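You operate a simulated robot arm through the tools that you are given. There is no shell and no other tool. Be economical: measure what you need, move in short steps, check, and stop when the job is done.

You run a simulated two-armed robot. Do the job below in one go: nothing can be reset, and whatever is moved stays where it is left.

## Task
Hold the grey pan on the top of bench four steady with one hand and put the jar marked "3" from the top of bench seven in it with the other.

It is judged by the outcome, as a careful person would: the job done as asked, and still so three seconds after it is handed in. It fails if anything else is knocked over, pushed out of place, dropped, spilled or broken.

## Robot
Two 7-joint arms with two-finger parallel grippers on one trunk, on a base that drives. Base frame: it is fixed to the floor where the robot stands at the start and does not move with it; the origin is under the middle of the robot, x ahead of it, y to its left, z up. Readings come in m, rad, newtons and seconds.
The left shoulder is at the start at [0.062, 0.197, 1.054], the right one opposite. With the tool pointing down near the work surface each hand reaches from about 0.3 to 0.72 m from the robot's upright axis, wherever it stands, measured 20 degrees to its own side. Places, roughly: grey pan [6.75, -1.5, 0.75]; jar three, jar two [2.75, -1.75, 0.75]. Payload 1.57 kg a hand.
The TCP of each hand is the grasp point between the finger pads, 0.03 m short of the fingertips. In the tool frame z runs along the fingers and y along their closing line. The gripper opens to 0.11 m. The fingers are 0.024 m wide and 0.012 m thick; the gripper's body (0.048 by 0.112 m) begins 0.078 m behind the TCP.
Orientation is told as [roll, pitch, yaw] about the base's x, y, z axes, in that order, counted from this pose: with the fingers straight down and closing along the base's y, the tool's x points along the base's -x, its y along +y and its z along -z.

## Interface
- The arms move only by the tool drive_tool. It takes "left_targets", "right_targets" or both (then of equal length, played together; a hand with none holds still); each is a list of rows, each an object (a shift or turn left out is 0, a gripper value left out holds the last) with "xyz": the shift along the base's x, y, z in m, a list of three; "turn": the turn, a rotation vector about the base's x, y, z in rad, a list of three; "hand": the closure in counts, from 0 (fully open) to 255 (shut). In form: [{"xyz": [tx, ty, tz], "turn": [wx, wy, wz], "hand": hand}, ...]. A call has 1 to 10 rows; each row is the pose to reach, as a shift and turn from the pose commanded when the call began. Each row takes 0.2 s and may step no farther than 0.05 m and 0.15 rad from the row before; otherwise, or with a gripper value out of range, the whole call is refused. Where a pose cannot be reached the arm comes as near as it can. A force on the tool above 40 N (or 10 N above the force at the start of the call, whichever is more), or a blocked arm, ends the call early, and 0.2 s more pass. Each finger travels about 0.072 m/s and halts on what it meets, pressing with about 41 N; the grip force reading is that of the motor and also rises with nothing between the fingers. The clock runs only during rows and for 0.2 s after the last one: add rows that repeat a pose to give the fingers time. It gives the time, the measured TCP pose, the force on the tool (base axes), the opening and the grip force at its end, in the units of the frame above (readings bear some noise), with the torque about the TCP (base axes, N m) and any sound that the robot's microphone picked up.
- Cameras (640 x 400 px; columns grow to the right, rows downward): "scene" is now at [0.1135, 0.017, 1.6482]; the picture's right is [0.21, -0.98, -0.00], its down [-0.69, -0.14, -0.71] and it looks along [0.70, 0.15, -0.70] (base axes); focal length 294 px, centre (320, 200). "left" rides on the left gripper at [0.07, -0.016, -0.141] in its tool frame; the picture's right is [0.23, 0.97, 0.00], its down [-0.85, 0.20, -0.48] and it looks along [-0.47, 0.11, 0.88] (tool axes); focal length 222 px, centre (320, 200). "right" rides on the right gripper at [0.07, 0.016, -0.141] in its tool frame; the picture's right is [-0.23, 0.97, 0.00], its down [-0.85, -0.20, -0.48] and it looks along [-0.47, -0.11, 0.88] (tool axes); focal length 222 px, centre (320, 200). There is no depth. A picture from a camera that has moved, and an enlarged one, comes with that camera's place and axes in the base frame and with its lens.
- snapshot(camera): a new picture of that camera. The clock stands still meanwhile.
- raise_lower(by): slides the trunk up (or, below 0, down) by that many m; the arms and the scene camera ride with it, the base frame stays. It gives what a move gives, with no picture.
- roll_base(legs): drives the robot by 1 to 6 legs, each [ahead, left, turn to the left] in m, m and rad, along the robot's own axes; the way and the turn of a leg run together, so that a leg with both is an arc; at most 1.5 m and 3.142 rad a leg. The arms and the cameras ride along, it lands a little off, and it stops where it bumps. It gives what a move gives.
- pan_tilt(pan, tilt): turns the head with the scene camera to pan (to the left, within 1.501 rad either way) and tilt (down, from -0.506 to 1.204), counted from straight ahead of the robot. It gives what a move gives.
- close_up(camera, box): a new picture of the part [left, top, right, bottom] of that camera's present view, enlarged. The clock stands still meanwhile.
- job_done(): hands the job in; it is judged then, once.

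Go step by step. Nothing tells you exact positions but the pictures and the camera data: compare them with the known pose of the tool, close in by small moves and look again before you grip or let go. The budget is 135 turns and 114 pictures, counting those below and the enlarged ones. Unless the task says otherwise, let go and move clear before handing in, and close with one line.

The tools are called by a JSON object that holds its "op" and its "data". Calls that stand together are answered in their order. drive_tool: Moves the arms, as the interface text tells. Its arguments: {"type":"object","properties":{"left_targets":{"type":"array"},"right_targets":{"type":"array"}},"required":[]} The other tools are called the same way: raise_lower (by) slides the trunk up or down; roll_base (legs) drives the base; pan_tilt (pan, tilt) turns the head that bears the scene camera; snapshot (camera) takes a picture; close_up (camera, box) takes an enlarged picture of a part of a camera's view; job_done () hands the job in.

At the start:

```text
t: 0.0
left_position: [0.4928, 0.2142, 1.0131]
left_tcp_rot: [-0.001, 0.002, 0.002]
left_wrist_force: [0.0, 0.5, 0.8]
left_moment: [-0.04, 0.01, 0.0]
left_finger_gap: 0.11
left_grip_force: 0.1
right_position: [0.4149, -0.1753, 1.0985]
right_tcp_rot: [0.002, 0.003, 0.001]
right_wrist_force: [0.3, -0.8, 0.2]
right_moment: [-0.02, 0.03, 0.02]
right_finger_gap: 0.1102
right_grip_force: 0.1
trunk travel left (down, up): [-0.65, 0.34]
robot x, y, heading: [0.0016, -0.0006, 0.001]
head pan, tilt: [0.208, 0.775]
```

scene: 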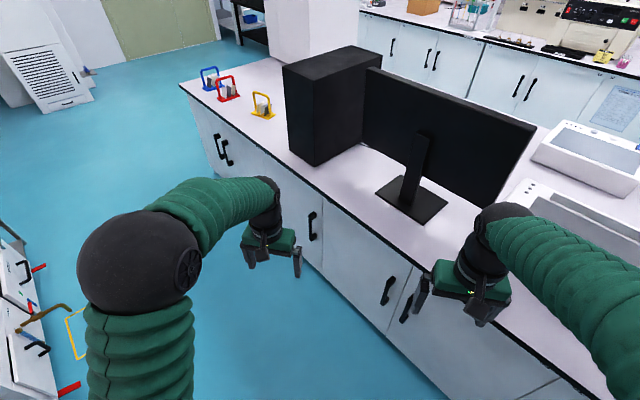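
right: 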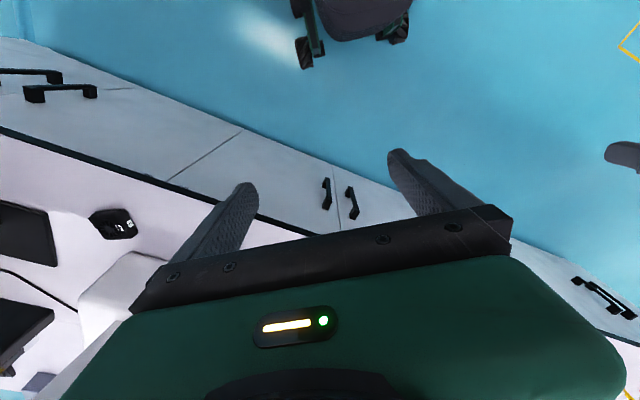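
left: 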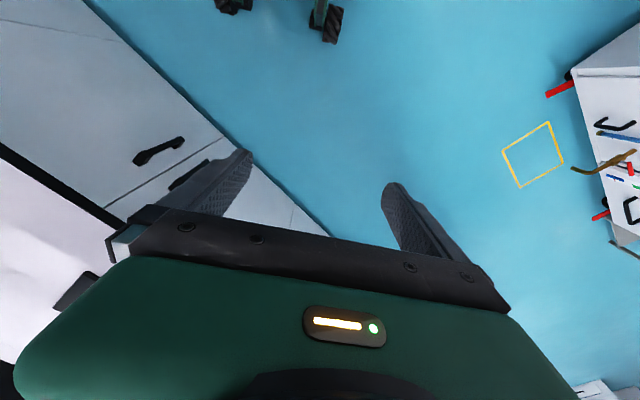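

I see a lab with a bench ahead to the right, crossing my way. The jar's bench is ahead and to the right, so I look around before driving.

{"op": "pan_tilt", "data": {"pan": -0.5, "tilt": 0.35}}

{"op": "snapshot", "data": {"camera": "scene"}}

{"op": "pan_tilt", "data": {"pan": 0.5, "tilt": 0.35}}

{"op": "snapshot", "data": {"camera": "scene"}}

{"op": "pan_tilt", "data": {"pan": -1.4, "tilt": 0.4}}

{"op": "snapshot", "data": {"camera": "scene"}}

```text
t: 1.1
left_position: [0.4921, 0.213, 1.0137]
left_tcp_rot: [-0.001, 0.0, 0.0]
left_wrist_force: [-0.7, 0.0, 0.5]
left_moment: [0.02, 0.03, -0.01]
left_finger_gap: 0.11
left_grip_force: 0.1
right_position: [0.4134, -0.175, 1.0975]
right_tcp_rot: [0.001, 0.001, 0.0]
right_wrist_force: [0.0, 0.4, -0.2]
right_moment: [-0.01, 0.01, -0.04]
right_finger_gap: 0.1098
right_grip_force: 0.0
trunk travel left (down, up): [-0.65, 0.34]
robot x, y, heading: [0.0005, -0.0013, 0.002]
head pan, tilt: [-0.499, 0.351]
```

```text
110 pictures are left
camera scene: at [0.1154, -0.0443, 1.6859], right [-0.48, -0.88, 0.0], down [-0.3, 0.16, -0.94], along [0.82, -0.45, -0.35], focal length 294 px, centre (320, 200)
```

scene: 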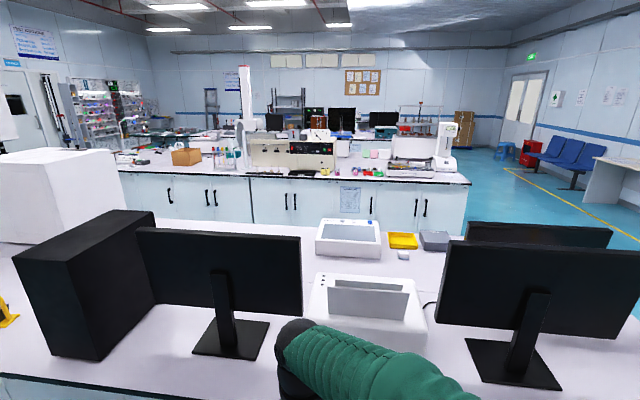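

```text
t: 2.3
left_position: [0.4918, 0.2144, 1.0141]
left_tcp_rot: [0.0, 0.0, 0.0]
left_wrist_force: [0.0, 0.9, 1.6]
left_moment: [0.01, -0.01, 0.02]
left_finger_gap: 0.1098
left_grip_force: 0.0
right_position: [0.4124, -0.1748, 1.0973]
right_tcp_rot: [0.001, 0.0, -0.001]
right_wrist_force: [0.2, 0.8, 0.1]
right_moment: [-0.03, -0.01, 0.01]
right_finger_gap: 0.1102
right_grip_force: 0.0
trunk travel left (down, up): [-0.65, 0.34]
robot x, y, heading: [-0.0008, 0.0009, 0.001]
head pan, tilt: [0.499, 0.351]
```

```text
109 pictures are left
camera scene: at [0.1154, 0.0448, 1.6859], right [0.48, -0.88, 0.0], down [-0.3, -0.16, -0.94], along [0.82, 0.45, -0.35], focal length 294 px, centre (320, 200)
```

scene: 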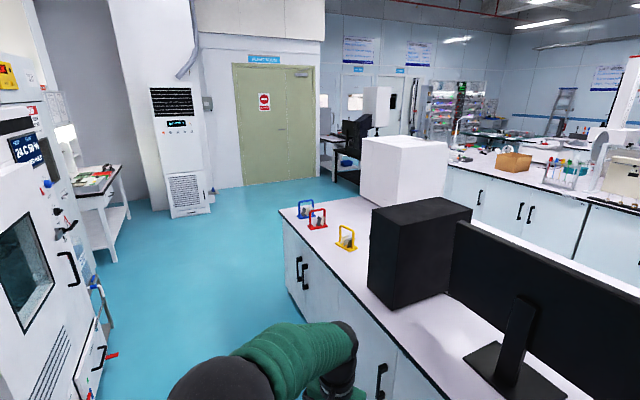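

```text
t: 4.2
left_position: [0.4918, 0.2147, 1.0149]
left_tcp_rot: [0.002, 0.001, -0.001]
left_wrist_force: [0.0, 0.0, 0.3]
left_moment: [0.04, 0.04, 0.0]
left_finger_gap: 0.1099
left_grip_force: 0.1
right_position: [0.4129, -0.1757, 1.099]
right_tcp_rot: [0.0, -0.001, -0.001]
right_wrist_force: [0.5, 0.7, -0.3]
right_moment: [-0.02, 0.02, -0.02]
right_finger_gap: 0.1098
right_grip_force: 0.2
trunk travel left (down, up): [-0.65, 0.34]
robot x, y, heading: [-0.0042, 0.0001, 0.002]
head pan, tilt: [-1.4, 0.4]
```

```text
108 pictures are left
camera scene: at [0.0493, -0.0912, 1.6815], right [-0.99, -0.17, 0.0], down [-0.07, 0.38, -0.92], along [0.16, -0.91, -0.39], focal length 294 px, centre (320, 200)
```

scene: 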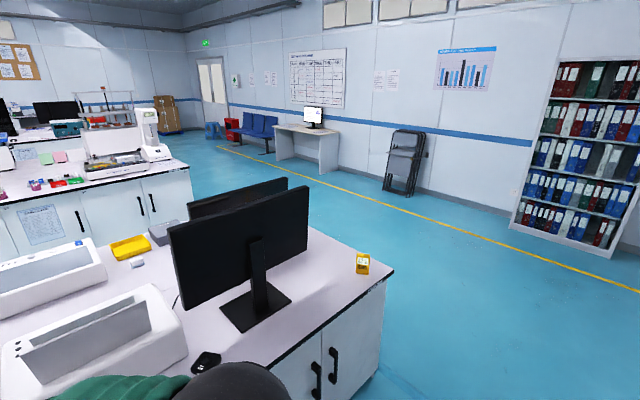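

The jar should be on the second bench row, near its front edge. I zoom in to see the benches and the routes.

{"op": "pan_tilt", "data": {"pan": -0.45, "tilt": 0.3}}

{"op": "close_up", "data": {"camera": "scene", "box": [220, 100, 460, 250]}}

{"op": "close_up", "data": {"camera": "scene", "box": [60, 60, 300, 210]}}

```text
t: 5.4
left_position: [0.4911, 0.213, 1.0134]
left_tcp_rot: [0.0, 0.0, 0.0]
left_wrist_force: [0.0, 0.3, -0.4]
left_moment: [-0.02, -0.02, 0.0]
left_finger_gap: 0.1096
left_grip_force: 0.0
right_position: [0.4143, -0.1749, 1.0988]
right_tcp_rot: [0.001, 0.0, 0.001]
right_wrist_force: [-0.4, 0.5, 0.1]
right_moment: [0.02, 0.02, 0.03]
right_finger_gap: 0.1098
right_grip_force: 0.1
trunk travel left (down, up): [-0.65, 0.34]
robot x, y, heading: [-0.0018, 0.0002, -0.002]
head pan, tilt: [-0.45, 0.3]
```

```text
2.67 times, centred on (340, 175) of scene
camera zoom: at [0.1176, -0.0405, 1.6907], right [-0.44, -0.9, 0.0], down [-0.27, 0.13, -0.95], along [0.86, -0.42, -0.3], focal length 783 px, centre (267, 267)
```

zoom: 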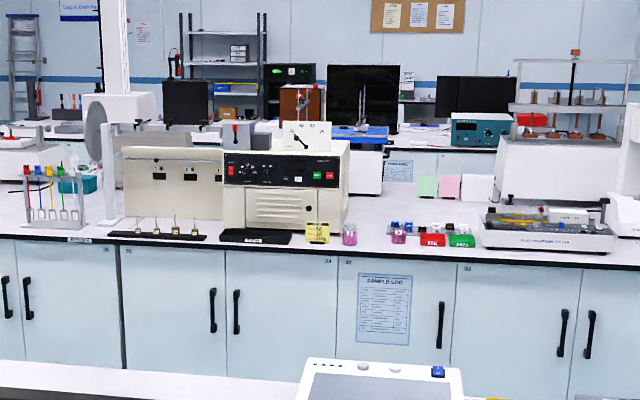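

```text
2.67 times, centred on (180, 135) of scene
camera zoom: at [0.1176, -0.0405, 1.6907], right [-0.44, -0.9, 0.0], down [-0.27, 0.13, -0.95], along [0.86, -0.42, -0.3], focal length 783 px, centre (693, 373)
```

zoom: 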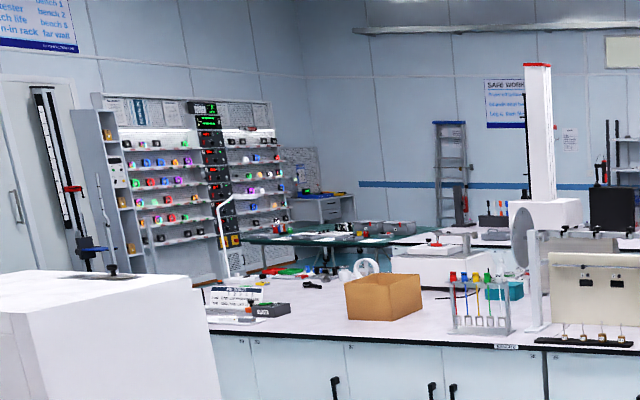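

The two pink jars stand near the front edge of the second bench row (about 3.0, -1.9). I turn to face square to the benches and check the way to the right.

{"op": "roll_base", "data": {"legs": [[0, 0, -0.63]]}}

{"op": "pan_tilt", "data": {"pan": -1.3, "tilt": 0.6}}

{"op": "snapshot", "data": {"camera": "scene"}}

```text
t: 7.6
left_position: [0.5233, -0.1182, 1.0144]
left_tcp_rot: [0.001, 0.002, -0.633]
left_wrist_force: [0.1, 0.4, -0.4]
left_moment: [-0.01, 0.01, 0.0]
left_finger_gap: 0.1099
left_grip_force: 0.1
right_position: [0.2303, -0.3854, 1.0977]
right_tcp_rot: [-0.002, -0.001, -0.635]
right_wrist_force: [-0.1, 0.5, 0.4]
right_moment: [-0.01, 0.01, -0.01]
right_finger_gap: 0.1098
right_grip_force: 0.1
trunk travel left (down, up): [-0.65, 0.34]
robot x, y, heading: [0.0025, -0.0028, -0.629]
head pan, tilt: [-0.45, 0.3]
```

```text
t: 8.7
left_position: [0.5213, -0.1193, 1.0142]
left_tcp_rot: [0.0, -0.001, -0.633]
left_wrist_force: [-0.1, 0.4, 0.1]
left_moment: [0.05, 0.0, 0.02]
left_finger_gap: 0.1099
left_grip_force: 0.0
right_position: [0.2287, -0.3862, 1.098]
right_tcp_rot: [0.0, -0.001, -0.633]
right_wrist_force: [0.1, -0.2, -0.7]
right_moment: [0.03, -0.02, -0.01]
right_finger_gap: 0.1102
right_grip_force: 0.0
trunk travel left (down, up): [-0.65, 0.34]
robot x, y, heading: [-0.002, -0.0004, -0.634]
head pan, tilt: [-1.3, 0.6]
```

```text
105 pictures are left
camera scene: at [-0.0041, -0.1022, 1.6633], right [-0.93, 0.36, 0.0], down [0.2, 0.53, -0.82], along [-0.29, -0.77, -0.57], focal length 294 px, centre (320, 200)
```

scene: 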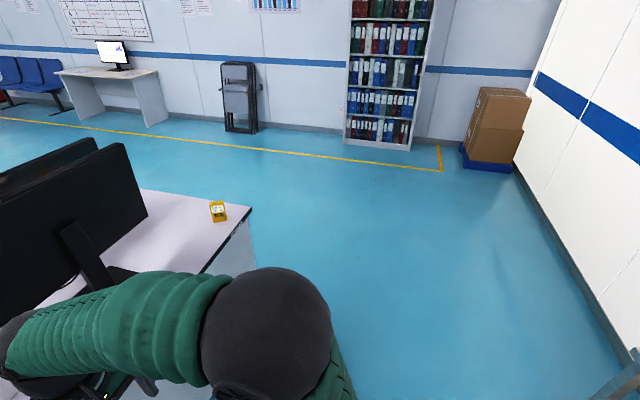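

The floor to the right and around the bench end is clear. I go round it to the mouth of the aisle and look in.

{"op": "roll_base", "data": {"legs": [[0, -1.0, 0], [0, -1.0, 0], [1.35, 0, 0], [1.3, 0, 0]]}}

{"op": "pan_tilt", "data": {"pan": 1.0, "tilt": 0.5}}

{"op": "snapshot", "data": {"camera": "scene"}}

{"op": "pan_tilt", "data": {"pan": 0.1, "tilt": 0.4}}

{"op": "snapshot", "data": {"camera": "scene"}}

```text
t: 31.0
left_position: [1.4981, -3.2523, 1.014]
left_tcp_rot: [0.0, -0.002, -0.605]
left_wrist_force: [0.0, 0.1, -0.2]
left_moment: [0.02, 0.04, 0.02]
left_finger_gap: 0.1101
left_grip_force: 0.1
right_position: [1.2126, -3.528, 1.0981]
right_tcp_rot: [0.0, -0.002, -0.606]
right_wrist_force: [-1.3, 0.0, -0.1]
right_moment: [-0.02, 0.01, -0.02]
right_finger_gap: 0.11
right_grip_force: 0.0
trunk travel left (down, up): [-0.65, 0.34]
robot x, y, heading: [0.9729, -3.1513, -0.608]
head pan, tilt: [-1.3, 0.6]
```

```text
t: 33.2
left_position: [1.4977, -3.2518, 1.0154]
left_tcp_rot: [0.001, -0.001, -0.606]
left_wrist_force: [0.1, -0.8, -0.8]
left_moment: [-0.01, -0.01, 0.0]
left_finger_gap: 0.1099
left_grip_force: 0.1
right_position: [1.2106, -3.528, 1.0989]
right_tcp_rot: [0.0, -0.002, -0.606]
right_wrist_force: [-0.3, -0.2, 0.0]
right_moment: [0.01, -0.01, -0.02]
right_finger_gap: 0.1102
right_grip_force: 0.0
trunk travel left (down, up): [-0.65, 0.34]
robot x, y, heading: [0.9732, -3.1485, -0.608]
head pan, tilt: [1.0, 0.499]
```

```text
104 pictures are left
camera scene: at [1.0848, -3.133, 1.6723], right [0.38, -0.92, 0.0], down [-0.44, -0.18, -0.88], along [0.81, 0.34, -0.48], focal length 294 px, centre (320, 200)
```

scene: 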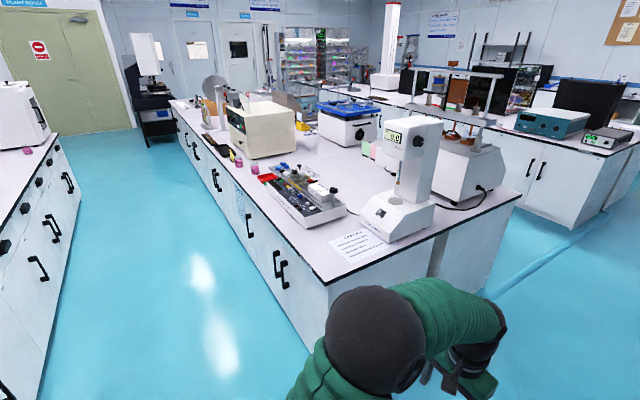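

```text
t: 34.4
left_position: [1.4986, -3.2527, 1.0143]
left_tcp_rot: [-0.001, 0.0, -0.605]
left_wrist_force: [0.3, 0.2, -0.1]
left_moment: [-0.02, 0.04, 0.05]
left_finger_gap: 0.1098
left_grip_force: 0.0
right_position: [1.2112, -3.5269, 1.0985]
right_tcp_rot: [0.001, 0.0, -0.606]
right_wrist_force: [0.1, -0.1, -0.7]
right_moment: [0.0, 0.02, -0.01]
right_finger_gap: 0.1099
right_grip_force: 0.1
trunk travel left (down, up): [-0.65, 0.34]
robot x, y, heading: [0.9723, -3.1467, -0.607]
head pan, tilt: [0.099, 0.4]
```

```text
103 pictures are left
camera scene: at [1.0818, -3.2128, 1.6814], right [-0.48, -0.87, 0.0], down [-0.34, 0.19, -0.92], along [0.81, -0.45, -0.39], focal length 294 px, centre (320, 200)
```

scene: 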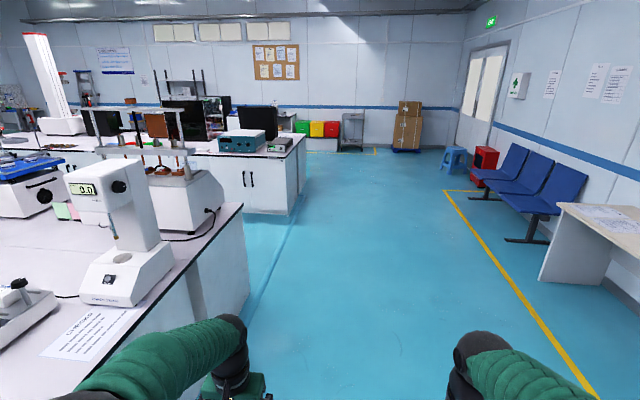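

The aisle between the benches is clear and about 1.3 m wide. I straighten up and slide left along it to the pink jars.

{"op": "roll_base", "data": {"legs": [[0, 0, -0.03], [0, 1.0, 0], [0, 1.0, 0]]}}

{"op": "pan_tilt", "data": {"pan": 0.0, "tilt": 0.7}}

{"op": "snapshot", "data": {"camera": "scene"}}

```text
t: 44.7
left_position: [2.6712, -1.6526, 1.015]
left_tcp_rot: [0.001, -0.003, -0.629]
left_wrist_force: [0.7, 0.1, -0.9]
left_moment: [0.04, -0.06, 0.0]
left_finger_gap: 0.11
left_grip_force: 0.0
right_position: [2.3793, -1.9218, 1.0979]
right_tcp_rot: [0.001, -0.002, -0.631]
right_wrist_force: [-1.1, -0.1, 0.0]
right_moment: [0.02, -0.01, -0.01]
right_finger_gap: 0.1102
right_grip_force: 0.1
trunk travel left (down, up): [-0.65, 0.34]
robot x, y, heading: [2.1521, -1.5389, -0.625]
head pan, tilt: [0.099, 0.4]
```

```text
t: 45.5
left_position: [2.671, -1.6504, 1.0144]
left_tcp_rot: [0.0, -0.003, -0.63]
left_wrist_force: [-0.2, -0.3, 1.3]
left_moment: [0.0, -0.02, 0.01]
left_finger_gap: 0.1098
left_grip_force: 0.1
right_position: [2.3803, -1.9197, 1.0995]
right_tcp_rot: [0.001, -0.005, -0.629]
right_wrist_force: [0.4, -0.5, 0.2]
right_moment: [0.05, -0.03, -0.03]
right_finger_gap: 0.11
right_grip_force: 0.0
trunk travel left (down, up): [-0.65, 0.34]
robot x, y, heading: [2.1531, -1.5344, -0.627]
head pan, tilt: [0.0, 0.7]
```

```text
102 pictures are left
camera scene: at [2.2467, -1.6058, 1.6546], right [-0.59, -0.81, 0.0], down [-0.52, 0.38, -0.76], along [0.62, -0.45, -0.65], focal length 294 px, centre (320, 200)
```

scene: 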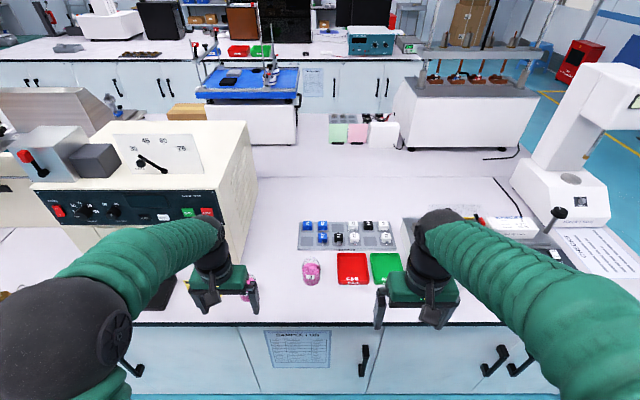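

One pink jar is visible between the hands, the other is behind the left gripper. I zoom to read the marks and use the left hand's camera too.

{"op": "close_up", "data": {"camera": "scene", "box": [180, 205, 420, 355]}}

{"op": "snapshot", "data": {"camera": "left"}}

{"op": "snapshot", "data": {"camera": "right"}}

```text
2.67 times, centred on (300, 280) of scene
camera zoom: at [2.2467, -1.6058, 1.6546], right [-0.59, -0.81, 0.0], down [-0.52, 0.38, -0.76], along [0.62, -0.45, -0.65], focal length 783 px, centre (373, -13)
```

zoom: 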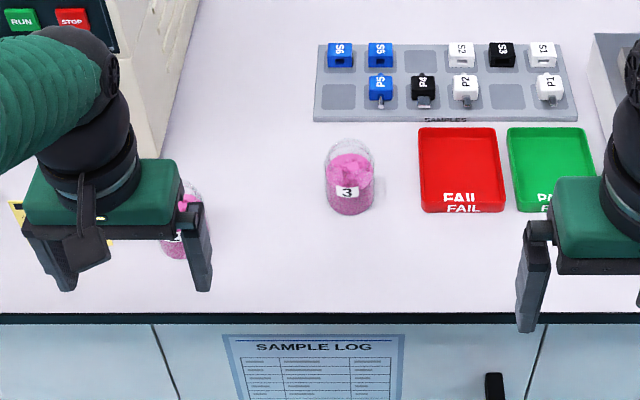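

```text
100 pictures are left
camera left: at [2.6055, -1.6238, 1.1576], right [0.39, 0.92, 0.0], down [0.81, -0.34, 0.48], along [0.44, -0.19, -0.88], focal length 222 px, centre (320, 200)
```

left: 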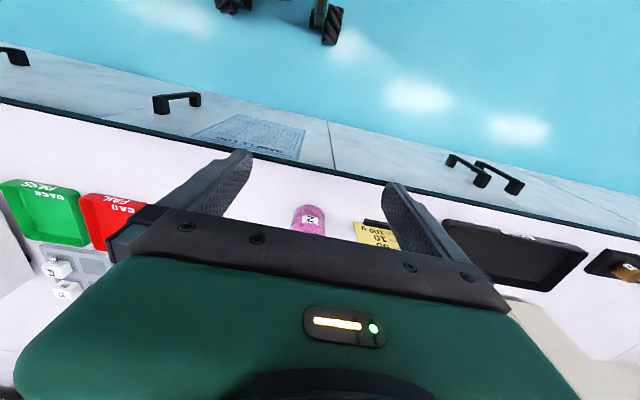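

```text
99 pictures are left
camera right: at [2.3322, -1.8664, 1.2402], right [0.76, 0.65, 0.0], down [0.57, -0.66, 0.48], along [0.31, -0.36, -0.88], focal length 222 px, centre (320, 200)
```

right: 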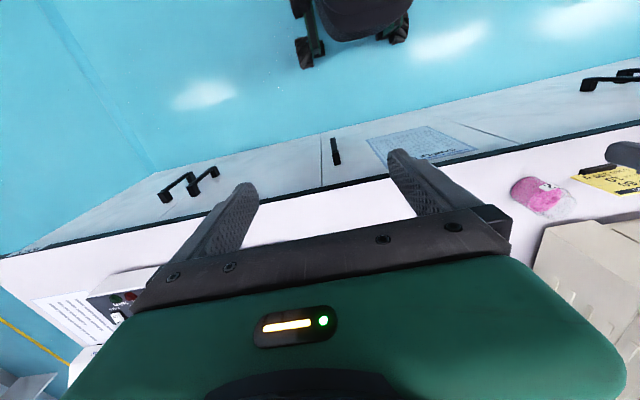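

Jar "3" is the one between the hands, about (2.74, -1.93), bench top z ≈ 0.80. I'll use the right hand for it. First I draw the left hand back from the beige machine, then move the base left and forward.

{"op": "drive_tool", "data": {"left_targets": [{"xyz": [-0.04, 0.029, 0.02]}, {"xyz": [-0.08, 0.058, 0.04]}, {"xyz": [-0.11, 0.08, 0.06]}]}}

{"op": "roll_base", "data": {"legs": [[0, 0.16, 0], [0.12, 0, 0]]}}

{"op": "snapshot", "data": {"camera": "scene"}}

{"op": "snapshot", "data": {"camera": "right"}}

```text
refused: row 1 steps farther than a row can; nothing moved
```

```text
t: 47.7
left_position: [2.8584, -1.5917, 1.0164]
left_tcp_rot: [0.004, -0.004, -0.63]
left_wrist_force: [0.3, 0.2, 0.2]
left_moment: [0.01, 0.04, 0.02]
left_finger_gap: 0.1103
left_grip_force: 0.1
right_position: [2.5645, -1.8621, 1.0988]
right_tcp_rot: [0.004, -0.003, -0.631]
right_wrist_force: [-0.6, -0.6, 0.7]
right_moment: [0.03, 0.05, 0.02]
right_finger_gap: 0.1099
right_grip_force: 0.1
trunk travel left (down, up): [-0.65, 0.34]
robot x, y, heading: [2.3397, -1.4737, -0.627]
head pan, tilt: [0.0, 0.7]
```

```text
98 pictures are left
camera scene: at [2.4276, -1.5503, 1.6548], right [-0.59, -0.81, -0.01], down [-0.52, 0.38, -0.76], along [0.62, -0.45, -0.64], focal length 294 px, centre (320, 200)
```

scene: 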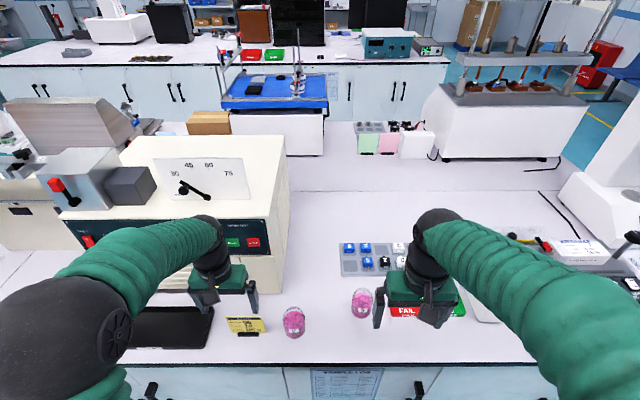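

```text
97 pictures are left
camera right: at [2.5172, -1.8086, 1.24], right [0.76, 0.65, 0.0], down [0.57, -0.67, 0.48], along [0.32, -0.36, -0.88], focal length 222 px, centre (320, 200)
```

right: 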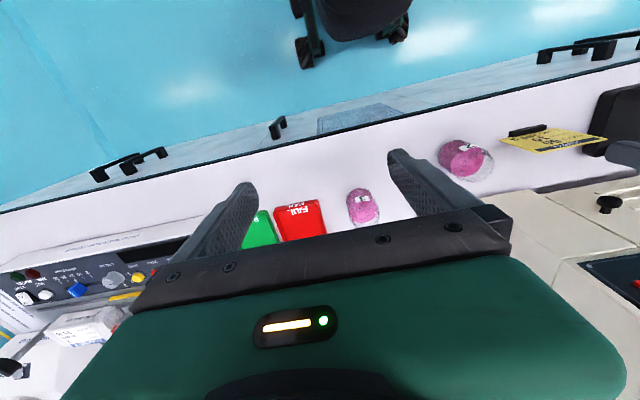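

No harm done: the left hand held still and stayed clear. Now I zoom on the jar in both cameras.

{"op": "close_up", "data": {"camera": "scene", "box": [240, 240, 432, 360]}}

{"op": "close_up", "data": {"camera": "right", "box": [240, 130, 496, 290]}}

```text
3.33 times, centred on (336, 300) of scene
camera zoom: at [2.4276, -1.5503, 1.6548], right [-0.59, -0.81, -0.01], down [-0.52, 0.38, -0.76], along [0.62, -0.45, -0.64], focal length 979 px, centre (267, -133)
```

zoom: 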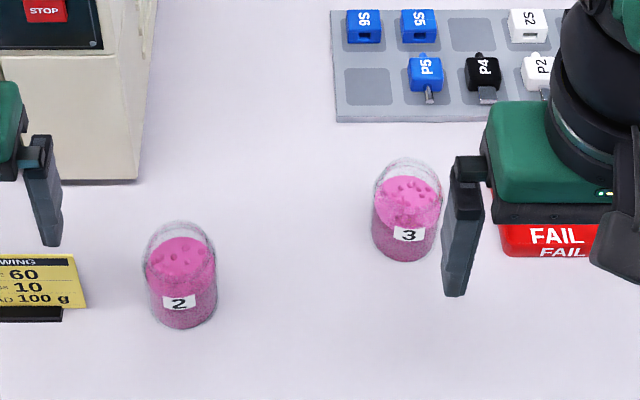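

```text
2.50 times, centred on (368, 210) of right
camera zoom: at [2.5172, -1.8086, 1.24], right [0.76, 0.65, 0.0], down [0.57, -0.67, 0.48], along [0.32, -0.36, -0.88], focal length 555 px, centre (200, 175)
```

zoom: 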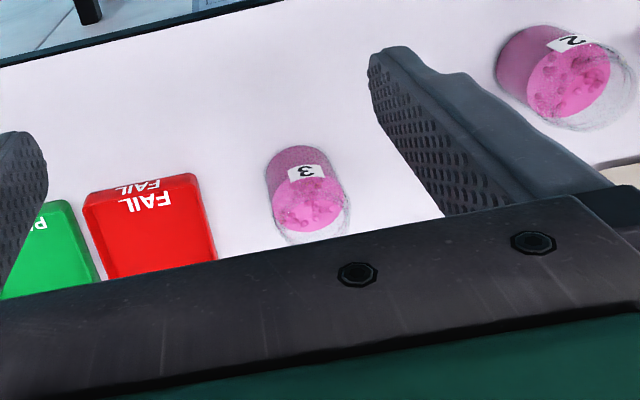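

Jar 3 sits at about (2.73, -1.92), base near z 0.81, open rim near 0.92, about 6 cm wide. I move the right hand above it and check.

{"op": "drive_tool", "data": {"right_targets": [{"xyz": [0.0415, -0.015, 0]}, {"xyz": [0.083, -0.03, 0]}, {"xyz": [0.1245, -0.045, 0]}, {"xyz": [0.1655, -0.06, 0]}, {"xyz": [0.1655, -0.06, -0.04]}]}}

{"op": "close_up", "data": {"camera": "scene", "box": [260, 200, 452, 320]}}

{"op": "snapshot", "data": {"camera": "right"}}

{"op": "snapshot", "data": {"camera": "left"}}

```text
t: 48.9
left_position: [2.864, -1.5855, 1.0138]
left_tcp_rot: [-0.003, -0.003, -0.631]
left_wrist_force: [-0.2, -0.1, 0.3]
left_moment: [0.02, 0.0, -0.01]
left_finger_gap: 0.1098
left_grip_force: 0.2
right_position: [2.7368, -1.9156, 1.0599]
right_tcp_rot: [-0.004, -0.003, -0.63]
right_wrist_force: [-0.3, 0.3, 0.3]
right_moment: [0.0, -0.02, -0.05]
right_finger_gap: 0.1102
right_grip_force: 0.2
trunk travel left (down, up): [-0.65, 0.34]
robot x, y, heading: [2.3388, -1.4715, -0.629]
head pan, tilt: [0.0, 0.7]
```

```text
3.33 times, centred on (356, 260) of scene
camera zoom: at [2.4391, -1.5414, 1.6545], right [-0.59, -0.81, 0.0], down [-0.52, 0.38, -0.76], along [0.62, -0.45, -0.65], focal length 979 px, centre (200, 0)
```

zoom: 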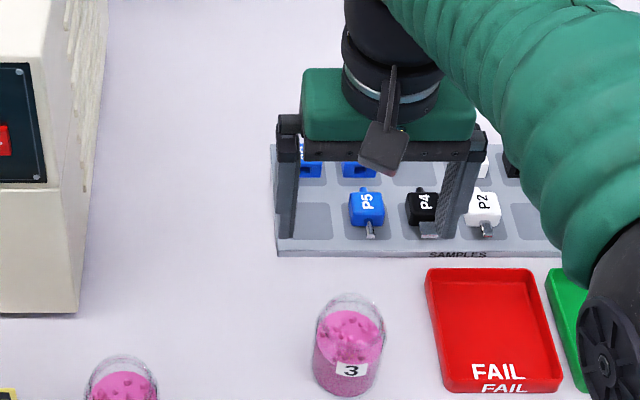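

```text
93 pictures are left
camera right: at [2.6892, -1.8612, 1.2005], right [0.76, 0.65, 0.0], down [0.57, -0.66, 0.48], along [0.31, -0.37, -0.88], focal length 222 px, centre (320, 200)
```

right: 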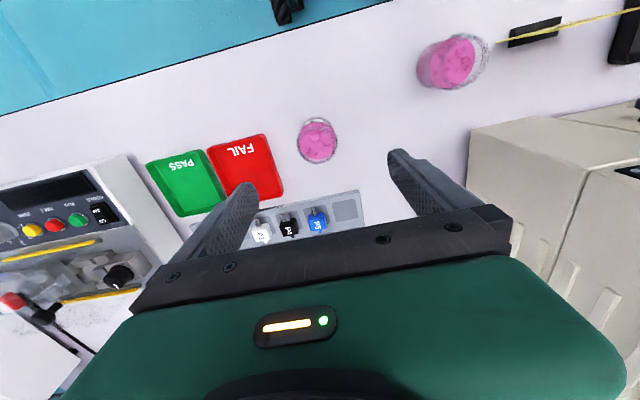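

```text
92 pictures are left
camera left: at [2.7967, -1.5583, 1.157], right [0.39, 0.92, 0.0], down [0.81, -0.34, 0.48], along [0.44, -0.19, -0.88], focal length 222 px, centre (320, 200)
```

left: 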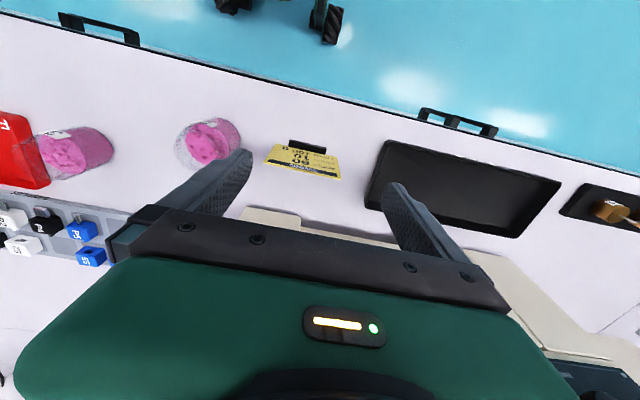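

The hand is within about 6 mm of the jar's axis. I descend part of the way and check.

{"op": "drive_tool", "data": {"right_targets": [{"xyz": [0.002, -0.006, -0.04]}, {"xyz": [0.002, -0.006, -0.08]}, {"xyz": [0.002, -0.006, -0.08]}]}}

{"op": "close_up", "data": {"camera": "scene", "box": [260, 200, 452, 320]}}

{"op": "close_up", "data": {"camera": "right", "box": [192, 80, 448, 240]}}

```text
t: 49.7
left_position: [2.8625, -1.5868, 1.0163]
left_tcp_rot: [-0.001, -0.005, -0.63]
left_wrist_force: [-0.1, 0.1, 0.3]
left_moment: [-0.01, -0.03, 0.0]
left_finger_gap: 0.1101
left_grip_force: 0.1
right_position: [2.7353, -1.9232, 0.9788]
right_tcp_rot: [-0.003, -0.005, -0.63]
right_wrist_force: [0.3, 0.4, -0.7]
right_moment: [0.0, -0.01, 0.0]
right_finger_gap: 0.1101
right_grip_force: 0.0
trunk travel left (down, up): [-0.65, 0.34]
robot x, y, heading: [2.3371, -1.4767, -0.63]
head pan, tilt: [0.0, 0.7]
```

```text
3.33 times, centred on (356, 260) of scene
camera zoom: at [2.4366, -1.5427, 1.6546], right [-0.59, -0.81, 0.0], down [-0.52, 0.38, -0.76], along [0.62, -0.45, -0.65], focal length 979 px, centre (200, 0)
```

zoom: 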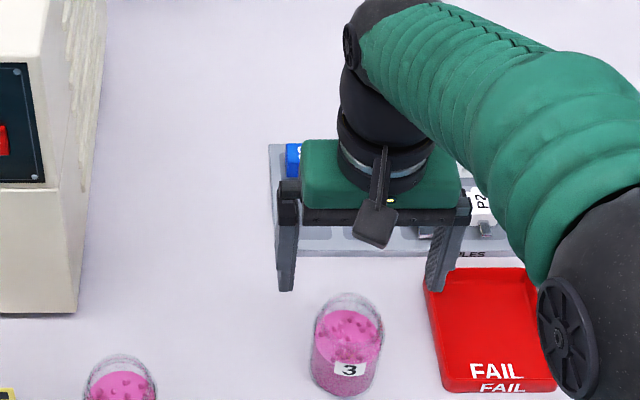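

```text
2.50 times, centred on (320, 160) of right
camera zoom: at [2.6891, -1.8698, 1.121], right [0.76, 0.65, 0.0], down [0.57, -0.66, 0.48], along [0.31, -0.37, -0.88], focal length 555 px, centre (320, 300)
```

zoom: 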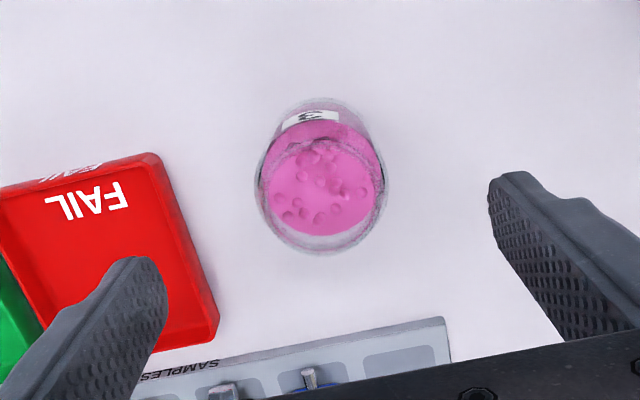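

Alignment holds. I narrow the fingers slightly to clear the red tray, then go down to grip height.

{"op": "drive_tool", "data": {"right_targets": [{"xyz": [0.001, 0.001, -0.02], "hand": 35}, {"xyz": [0.001, 0.001, -0.05]}, {"xyz": [0.001, 0.001, -0.08]}, {"xyz": [0.001, 0.001, -0.108]}, {"xyz": [0.001, 0.001, -0.108]}]}}

{"op": "close_up", "data": {"camera": "scene", "box": [260, 220, 452, 340]}}

{"op": "snapshot", "data": {"camera": "right"}}

```text
t: 50.9
left_position: [2.8619, -1.5872, 1.0151]
left_tcp_rot: [-0.001, -0.002, -0.63]
left_wrist_force: [-0.5, 0.7, -0.4]
left_moment: [-0.01, 0.01, -0.01]
left_finger_gap: 0.1102
left_grip_force: 0.1
right_position: [2.7372, -1.9227, 0.8716]
right_tcp_rot: [-0.003, -0.003, -0.63]
right_wrist_force: [-0.1, 0.2, -0.2]
right_moment: [-0.02, -0.03, -0.03]
right_finger_gap: 0.095
right_grip_force: 0.0
trunk travel left (down, up): [-0.65, 0.34]
robot x, y, heading: [2.3403, -1.4697, -0.632]
head pan, tilt: [0.0, 0.7]
```

```text
3.33 times, centred on (356, 280) of scene
camera zoom: at [2.4364, -1.5443, 1.6545], right [-0.59, -0.81, 0.0], down [-0.52, 0.38, -0.76], along [0.62, -0.45, -0.65], focal length 979 px, centre (200, -67)
```

zoom: 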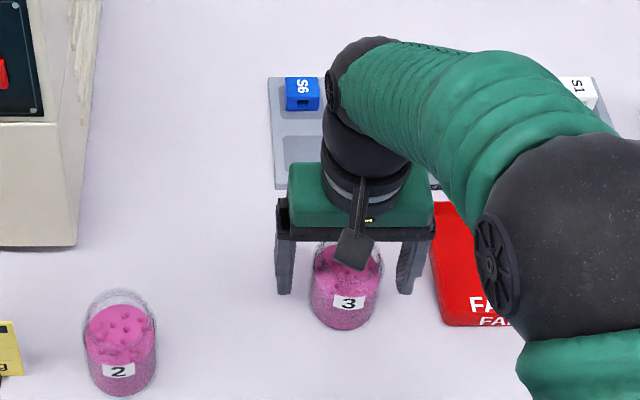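

```text
88 pictures are left
camera right: at [2.6905, -1.8686, 1.0129], right [0.76, 0.65, 0.0], down [0.57, -0.66, 0.48], along [0.31, -0.37, -0.88], focal length 222 px, centre (320, 200)
```

right: 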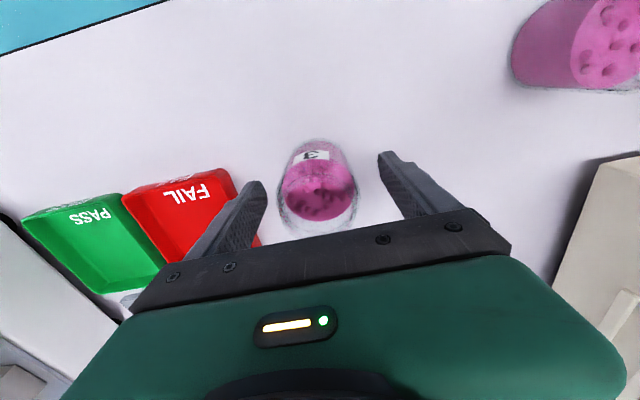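

The jar sits centred between the fingers with nothing touched. I close the grip.

{"op": "drive_tool", "data": {"right_targets": [{"hand": 255}, {"hand": 255}, {"hand": 255}, {"hand": 255}, {"hand": 255}]}}

{"op": "close_up", "data": {"camera": "scene", "box": [260, 220, 452, 340]}}

```text
t: 52.1
left_position: [2.8626, -1.5879, 1.0142]
left_tcp_rot: [-0.002, -0.004, -0.63]
left_wrist_force: [0.6, 0.5, -1.0]
left_moment: [0.01, -0.01, -0.01]
left_finger_gap: 0.1099
left_grip_force: 0.0
right_position: [2.7385, -1.923, 0.8731]
right_tcp_rot: [-0.002, -0.004, -0.629]
right_wrist_force: [-0.8, -1.5, -0.5]
right_moment: [-0.03, -0.03, -0.01]
right_finger_gap: 0.0628
right_grip_force: 41.3
trunk travel left (down, up): [-0.65, 0.34]
robot x, y, heading: [2.3403, -1.4761, -0.627]
head pan, tilt: [0.0, 0.7]
```

```text
3.33 times, centred on (356, 280) of scene
camera zoom: at [2.437, -1.5447, 1.6544], right [-0.59, -0.81, 0.0], down [-0.52, 0.38, -0.76], along [0.62, -0.45, -0.65], focal length 979 px, centre (200, -67)
```

zoom: 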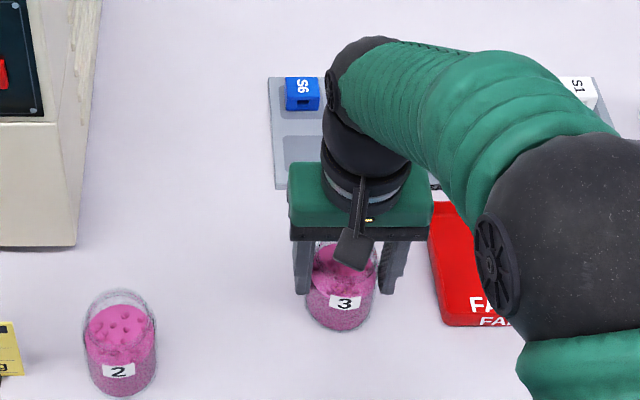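

Gripped at 63 mm. I lift gently straight up.

{"op": "drive_tool", "data": {"right_targets": [{"xyz": [0, 0, 0.01]}, {"xyz": [0, 0, 0.03]}, {"xyz": [0, 0, 0.055]}, {"xyz": [0, 0, 0.08]}, {"xyz": [0, 0, 0.105]}, {"xyz": [0, 0, 0.13]}, {"xyz": [0, 0, 0.15]}, {"xyz": [0, 0, 0.17]}, {"xyz": [0, 0, 0.18]}, {"xyz": [0, 0, 0.18]}]}}

{"op": "snapshot", "data": {"camera": "scene"}}

{"op": "snapshot", "data": {"camera": "right"}}

```text
t: 54.3
left_position: [2.8619, -1.5869, 1.0151]
left_tcp_rot: [-0.001, -0.004, -0.63]
left_wrist_force: [-0.2, 0.0, -0.2]
left_moment: [0.0, 0.03, 0.02]
left_finger_gap: 0.1099
left_grip_force: 0.1
right_position: [2.7393, -1.9208, 1.0527]
right_tcp_rot: [-0.001, -0.003, -0.63]
right_wrist_force: [0.2, -0.2, -2.0]
right_moment: [0.02, 0.04, -0.01]
right_finger_gap: 0.0625
right_grip_force: 41.0
trunk travel left (down, up): [-0.65, 0.34]
robot x, y, heading: [2.3395, -1.4739, -0.629]
head pan, tilt: [0.0, 0.7]
```

```text
86 pictures are left
camera scene: at [2.4371, -1.5449, 1.6544], right [-0.59, -0.81, 0.0], down [-0.52, 0.38, -0.76], along [0.62, -0.45, -0.65], focal length 294 px, centre (320, 200)
```

scene: 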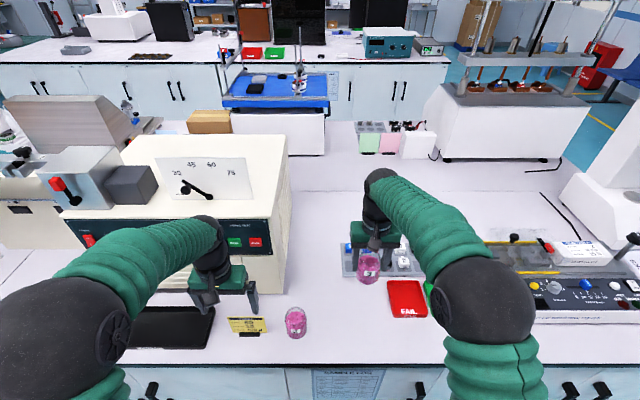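

```text
85 pictures are left
camera right: at [2.6917, -1.8669, 1.1935], right [0.76, 0.65, 0.0], down [0.57, -0.66, 0.48], along [0.31, -0.37, -0.88], focal length 222 px, centre (320, 200)
```

right: 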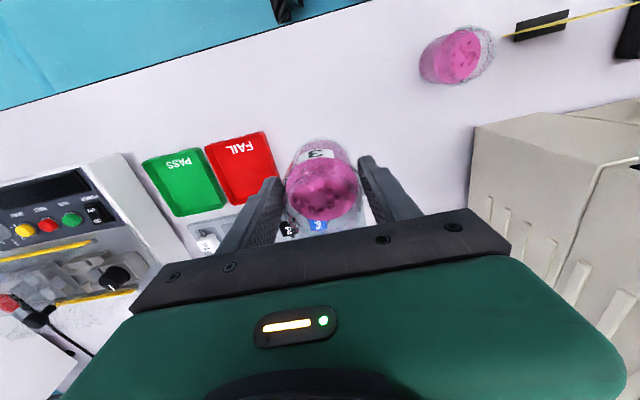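

The jar is held upright and off the bench. Before leaving I look toward the pan's rough place.

{"op": "pan_tilt", "data": {"pan": 0.63, "tilt": 0.25}}

{"op": "snapshot", "data": {"camera": "scene"}}

{"op": "close_up", "data": {"camera": "scene", "box": [220, 110, 420, 235]}}

```text
t: 55.4
left_position: [2.8635, -1.5875, 1.0148]
left_tcp_rot: [-0.002, -0.004, -0.628]
left_wrist_force: [0.7, 0.3, 0.2]
left_moment: [0.0, -0.01, -0.02]
left_finger_gap: 0.1097
left_grip_force: 0.0
right_position: [2.7391, -1.9208, 1.0524]
right_tcp_rot: [-0.002, -0.004, -0.629]
right_wrist_force: [-0.1, -0.5, -0.9]
right_moment: [-0.02, 0.02, 0.04]
right_finger_gap: 0.0625
right_grip_force: 41.3
trunk travel left (down, up): [-0.65, 0.34]
robot x, y, heading: [2.3412, -1.4768, -0.626]
head pan, tilt: [0.63, 0.25]
```

```text
84 pictures are left
camera scene: at [2.4618, -1.4948, 1.6952], right [0.0, -1.0, 0.0], down [-0.25, 0.0, -0.97], along [0.97, 0.0, -0.25], focal length 294 px, centre (320, 200)
```

scene: 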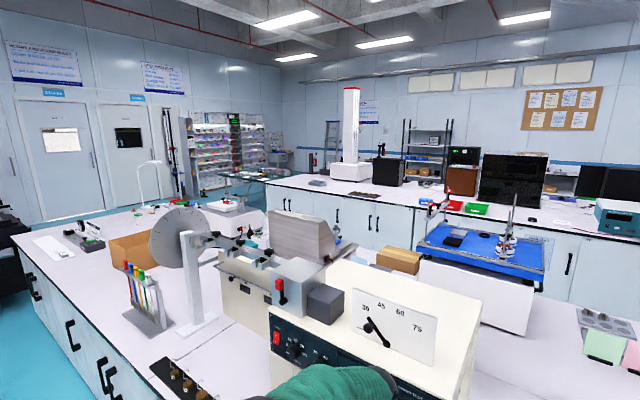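

```text
3.20 times, centred on (320, 172) of scene
camera zoom: at [2.4618, -1.4948, 1.6952], right [0.0, -1.0, 0.0], down [-0.25, 0.0, -0.97], along [0.97, 0.0, -0.25], focal length 940 px, centre (320, 288)
```

zoom: 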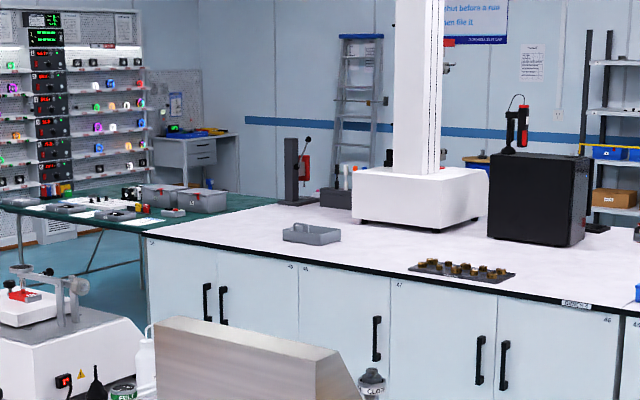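

The grey pan shows on the bench behind, near (6.9, -1.46). I check the left route around this bench's end against the known right one.

{"op": "pan_tilt", "data": {"pan": 1.3, "tilt": 0.35}}

{"op": "snapshot", "data": {"camera": "scene"}}

```text
t: 56.4
left_position: [2.8614, -1.5879, 1.0151]
left_tcp_rot: [-0.001, -0.004, -0.63]
left_wrist_force: [-0.2, -0.3, 0.0]
left_moment: [-0.02, 0.0, 0.01]
left_finger_gap: 0.1099
left_grip_force: 0.1
right_position: [2.7396, -1.9212, 1.053]
right_tcp_rot: [-0.004, -0.004, -0.63]
right_wrist_force: [0.1, 0.4, -0.8]
right_moment: [-0.02, 0.01, 0.0]
right_finger_gap: 0.0626
right_grip_force: 41.1
trunk travel left (down, up): [-0.65, 0.34]
robot x, y, heading: [2.338, -1.4758, -0.626]
head pan, tilt: [1.3, 0.351]
```

```text
82 pictures are left
camera scene: at [2.4413, -1.437, 1.686], right [0.62, -0.78, 0.0], down [-0.27, -0.21, -0.94], along [0.73, 0.58, -0.34], focal length 294 px, centre (320, 200)
```

scene: 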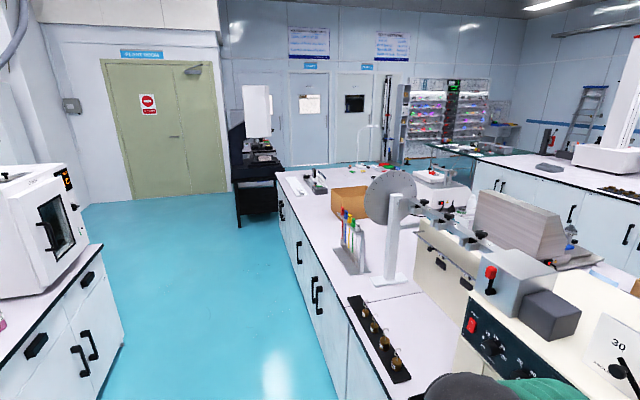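

The left end is too narrow (a black shelf stands there), so I go back round the right end. First I tuck the jar hand in, then back off and slide right.

{"op": "drive_tool", "data": {"right_targets": [{"xyz": [-0.026, 0.019, 0]}, {"xyz": [-0.052, 0.038, 0.005]}, {"xyz": [-0.078, 0.057, 0.01]}, {"xyz": [-0.104, 0.076, 0.01]}, {"xyz": [-0.13, 0.095, 0.01]}, {"xyz": [-0.13, 0.095, 0.01]}]}}

{"op": "roll_base", "data": {"legs": [[-0.12, 0, 0], [0, -1.1, 0], [0, -1.15, 0]]}}

{"op": "pan_tilt", "data": {"pan": 0.2, "tilt": 0.5}}

{"op": "snapshot", "data": {"camera": "scene"}}

```text
t: 57.8
left_position: [2.8623, -1.5871, 1.0135]
left_tcp_rot: [-0.001, -0.002, -0.631]
left_wrist_force: [0.0, 0.9, 0.5]
left_moment: [0.01, -0.04, 0.01]
left_finger_gap: 0.1099
left_grip_force: 0.1
right_position: [2.609, -1.8289, 1.0622]
right_tcp_rot: [-0.002, -0.002, -0.63]
right_wrist_force: [0.7, -0.1, -1.3]
right_moment: [0.03, 0.02, 0.0]
right_finger_gap: 0.0626
right_grip_force: 41.5
trunk travel left (down, up): [-0.65, 0.34]
robot x, y, heading: [2.3376, -1.4757, -0.631]
head pan, tilt: [1.3, 0.351]
```

```text
t: 69.7
left_position: [1.4635, -3.3383, 1.0153]
left_tcp_rot: [-0.003, -0.004, -0.618]
left_wrist_force: [-1.0, -0.1, 0.5]
left_moment: [0.04, -0.02, 0.03]
left_finger_gap: 0.11
left_grip_force: 0.0
right_position: [1.212, -3.5828, 1.0625]
right_tcp_rot: [-0.002, -0.003, -0.62]
right_wrist_force: [-0.1, -0.2, -1.2]
right_moment: [-0.03, 0.01, 0.01]
right_finger_gap: 0.0625
right_grip_force: 41.0
trunk travel left (down, up): [-0.65, 0.34]
robot x, y, heading: [0.9381, -3.2341, -0.619]
head pan, tilt: [1.3, 0.351]
```

```text
t: 71.0
left_position: [1.4621, -3.34, 1.0159]
left_tcp_rot: [-0.002, -0.006, -0.62]
left_wrist_force: [0.6, 0.5, 0.0]
left_moment: [-0.02, 0.04, 0.02]
left_finger_gap: 0.1101
left_grip_force: 0.1
right_position: [1.2105, -3.5824, 1.0629]
right_tcp_rot: [-0.003, -0.003, -0.619]
right_wrist_force: [-0.7, -0.9, -1.8]
right_moment: [0.05, 0.0, 0.0]
right_finger_gap: 0.0625
right_grip_force: 41.1
trunk travel left (down, up): [-0.65, 0.34]
robot x, y, heading: [0.9383, -3.2338, -0.617]
head pan, tilt: [0.201, 0.499]
```

```text
81 pictures are left
camera scene: at [1.0499, -3.2893, 1.6722], right [-0.41, -0.91, 0.0], down [-0.44, 0.19, -0.88], along [0.8, -0.36, -0.48], focal length 294 px, centre (320, 200)
```

scene: 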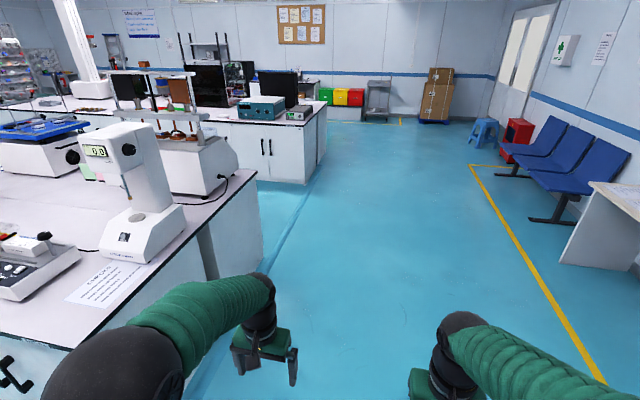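

The way ahead is clear; the next aisle lies at about 2.6 m ahead. I drive there and look into it.

{"op": "roll_base", "data": {"legs": [[0, 0, -0.015], [1.3, 0, 0], [1.3, 0, 0]]}}

{"op": "pan_tilt", "data": {"pan": 1.2, "tilt": 0.4}}

{"op": "snapshot", "data": {"camera": "scene"}}

```text
t: 84.1
left_position: [3.5695, -4.8621, 1.0165]
left_tcp_rot: [-0.001, -0.005, -0.612]
left_wrist_force: [-0.1, -0.7, -0.1]
left_moment: [-0.03, 0.01, 0.01]
left_finger_gap: 0.1101
left_grip_force: 0.1
right_position: [3.3214, -5.1063, 1.063]
right_tcp_rot: [-0.002, -0.005, -0.615]
right_wrist_force: [-0.2, 0.0, -1.4]
right_moment: [0.02, 0.0, 0.01]
right_finger_gap: 0.0627
right_grip_force: 41.4
trunk travel left (down, up): [-0.65, 0.34]
robot x, y, heading: [3.0441, -4.7583, -0.612]
head pan, tilt: [0.201, 0.499]
```

```text
t: 85.3
left_position: [3.569, -4.863, 1.016]
left_tcp_rot: [-0.003, -0.005, -0.614]
left_wrist_force: [0.0, -0.7, -0.7]
left_moment: [-0.04, 0.02, 0.01]
left_finger_gap: 0.1097
left_grip_force: 0.0
right_position: [3.3198, -5.1066, 1.0632]
right_tcp_rot: [-0.002, -0.007, -0.614]
right_wrist_force: [-0.4, -0.1, -2.2]
right_moment: [0.0, 0.0, -0.02]
right_finger_gap: 0.0626
right_grip_force: 41.0
trunk travel left (down, up): [-0.65, 0.34]
robot x, y, heading: [3.0468, -4.7571, -0.613]
head pan, tilt: [1.201, 0.4]
```

```text
80 pictures are left
camera scene: at [3.1519, -4.7271, 1.6814], right [0.55, -0.83, 0.0], down [-0.33, -0.21, -0.92], along [0.77, 0.51, -0.39], focal length 294 px, centre (320, 200)
```

scene: 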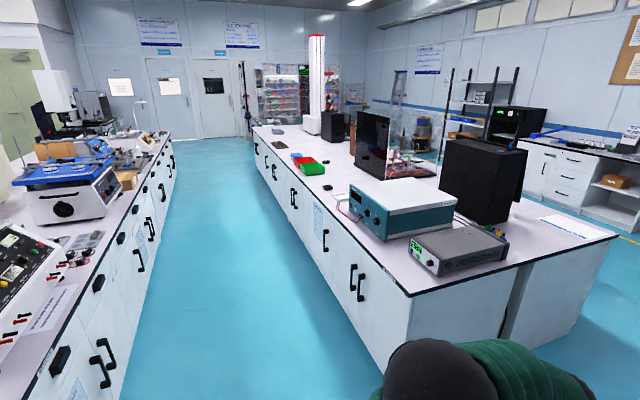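

The aisle is clear. I slide left along it toward the pan in stages.

{"op": "roll_base", "data": {"legs": [[0, 0, -0.025], [0, 1.2, 0], [0, 1.2, 0], [0, 1.2, 0]]}}

{"op": "pan_tilt", "data": {"pan": 0.8, "tilt": 0.5}}

{"op": "snapshot", "data": {"camera": "scene"}}

```text
t: 103.2
left_position: [5.6363, -1.9121, 1.0162]
left_tcp_rot: [-0.001, -0.004, -0.609]
left_wrist_force: [-0.5, -0.7, 0.2]
left_moment: [0.01, -0.01, -0.01]
left_finger_gap: 0.1097
left_grip_force: 0.0
right_position: [5.3871, -2.1567, 1.0623]
right_tcp_rot: [0.001, -0.005, -0.61]
right_wrist_force: [0.0, -0.2, -1.7]
right_moment: [0.0, -0.02, 0.03]
right_finger_gap: 0.0626
right_grip_force: 41.0
trunk travel left (down, up): [-0.65, 0.34]
robot x, y, heading: [5.1139, -1.808, -0.61]
head pan, tilt: [1.201, 0.4]
```

```text
t: 104.0
left_position: [5.6358, -1.9103, 1.017]
left_tcp_rot: [-0.002, -0.007, -0.609]
left_wrist_force: [-0.6, 0.3, 0.0]
left_moment: [0.01, 0.02, -0.01]
left_finger_gap: 0.1099
left_grip_force: 0.0
right_position: [5.3882, -2.1552, 1.0625]
right_tcp_rot: [-0.002, -0.006, -0.608]
right_wrist_force: [0.8, -0.3, -1.9]
right_moment: [0.0, 0.03, 0.01]
right_finger_gap: 0.0623
right_grip_force: 41.4
trunk travel left (down, up): [-0.65, 0.34]
robot x, y, heading: [5.1118, -1.8137, -0.602]
head pan, tilt: [0.799, 0.499]
```

```text
79 pictures are left
camera scene: at [5.2314, -1.8112, 1.6723], right [0.19, -0.98, 0.0], down [-0.47, -0.09, -0.88], along [0.86, 0.17, -0.48], focal length 294 px, centre (320, 200)
```

scene: 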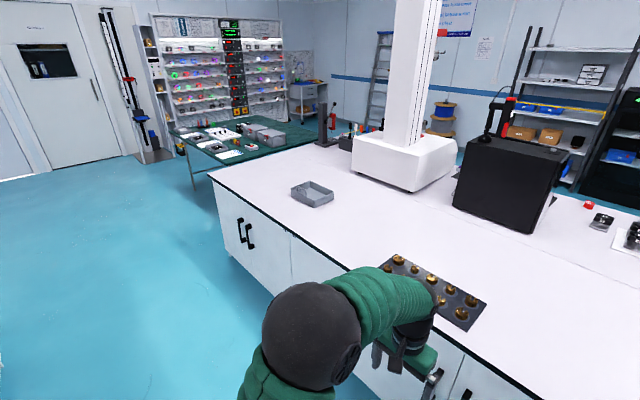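

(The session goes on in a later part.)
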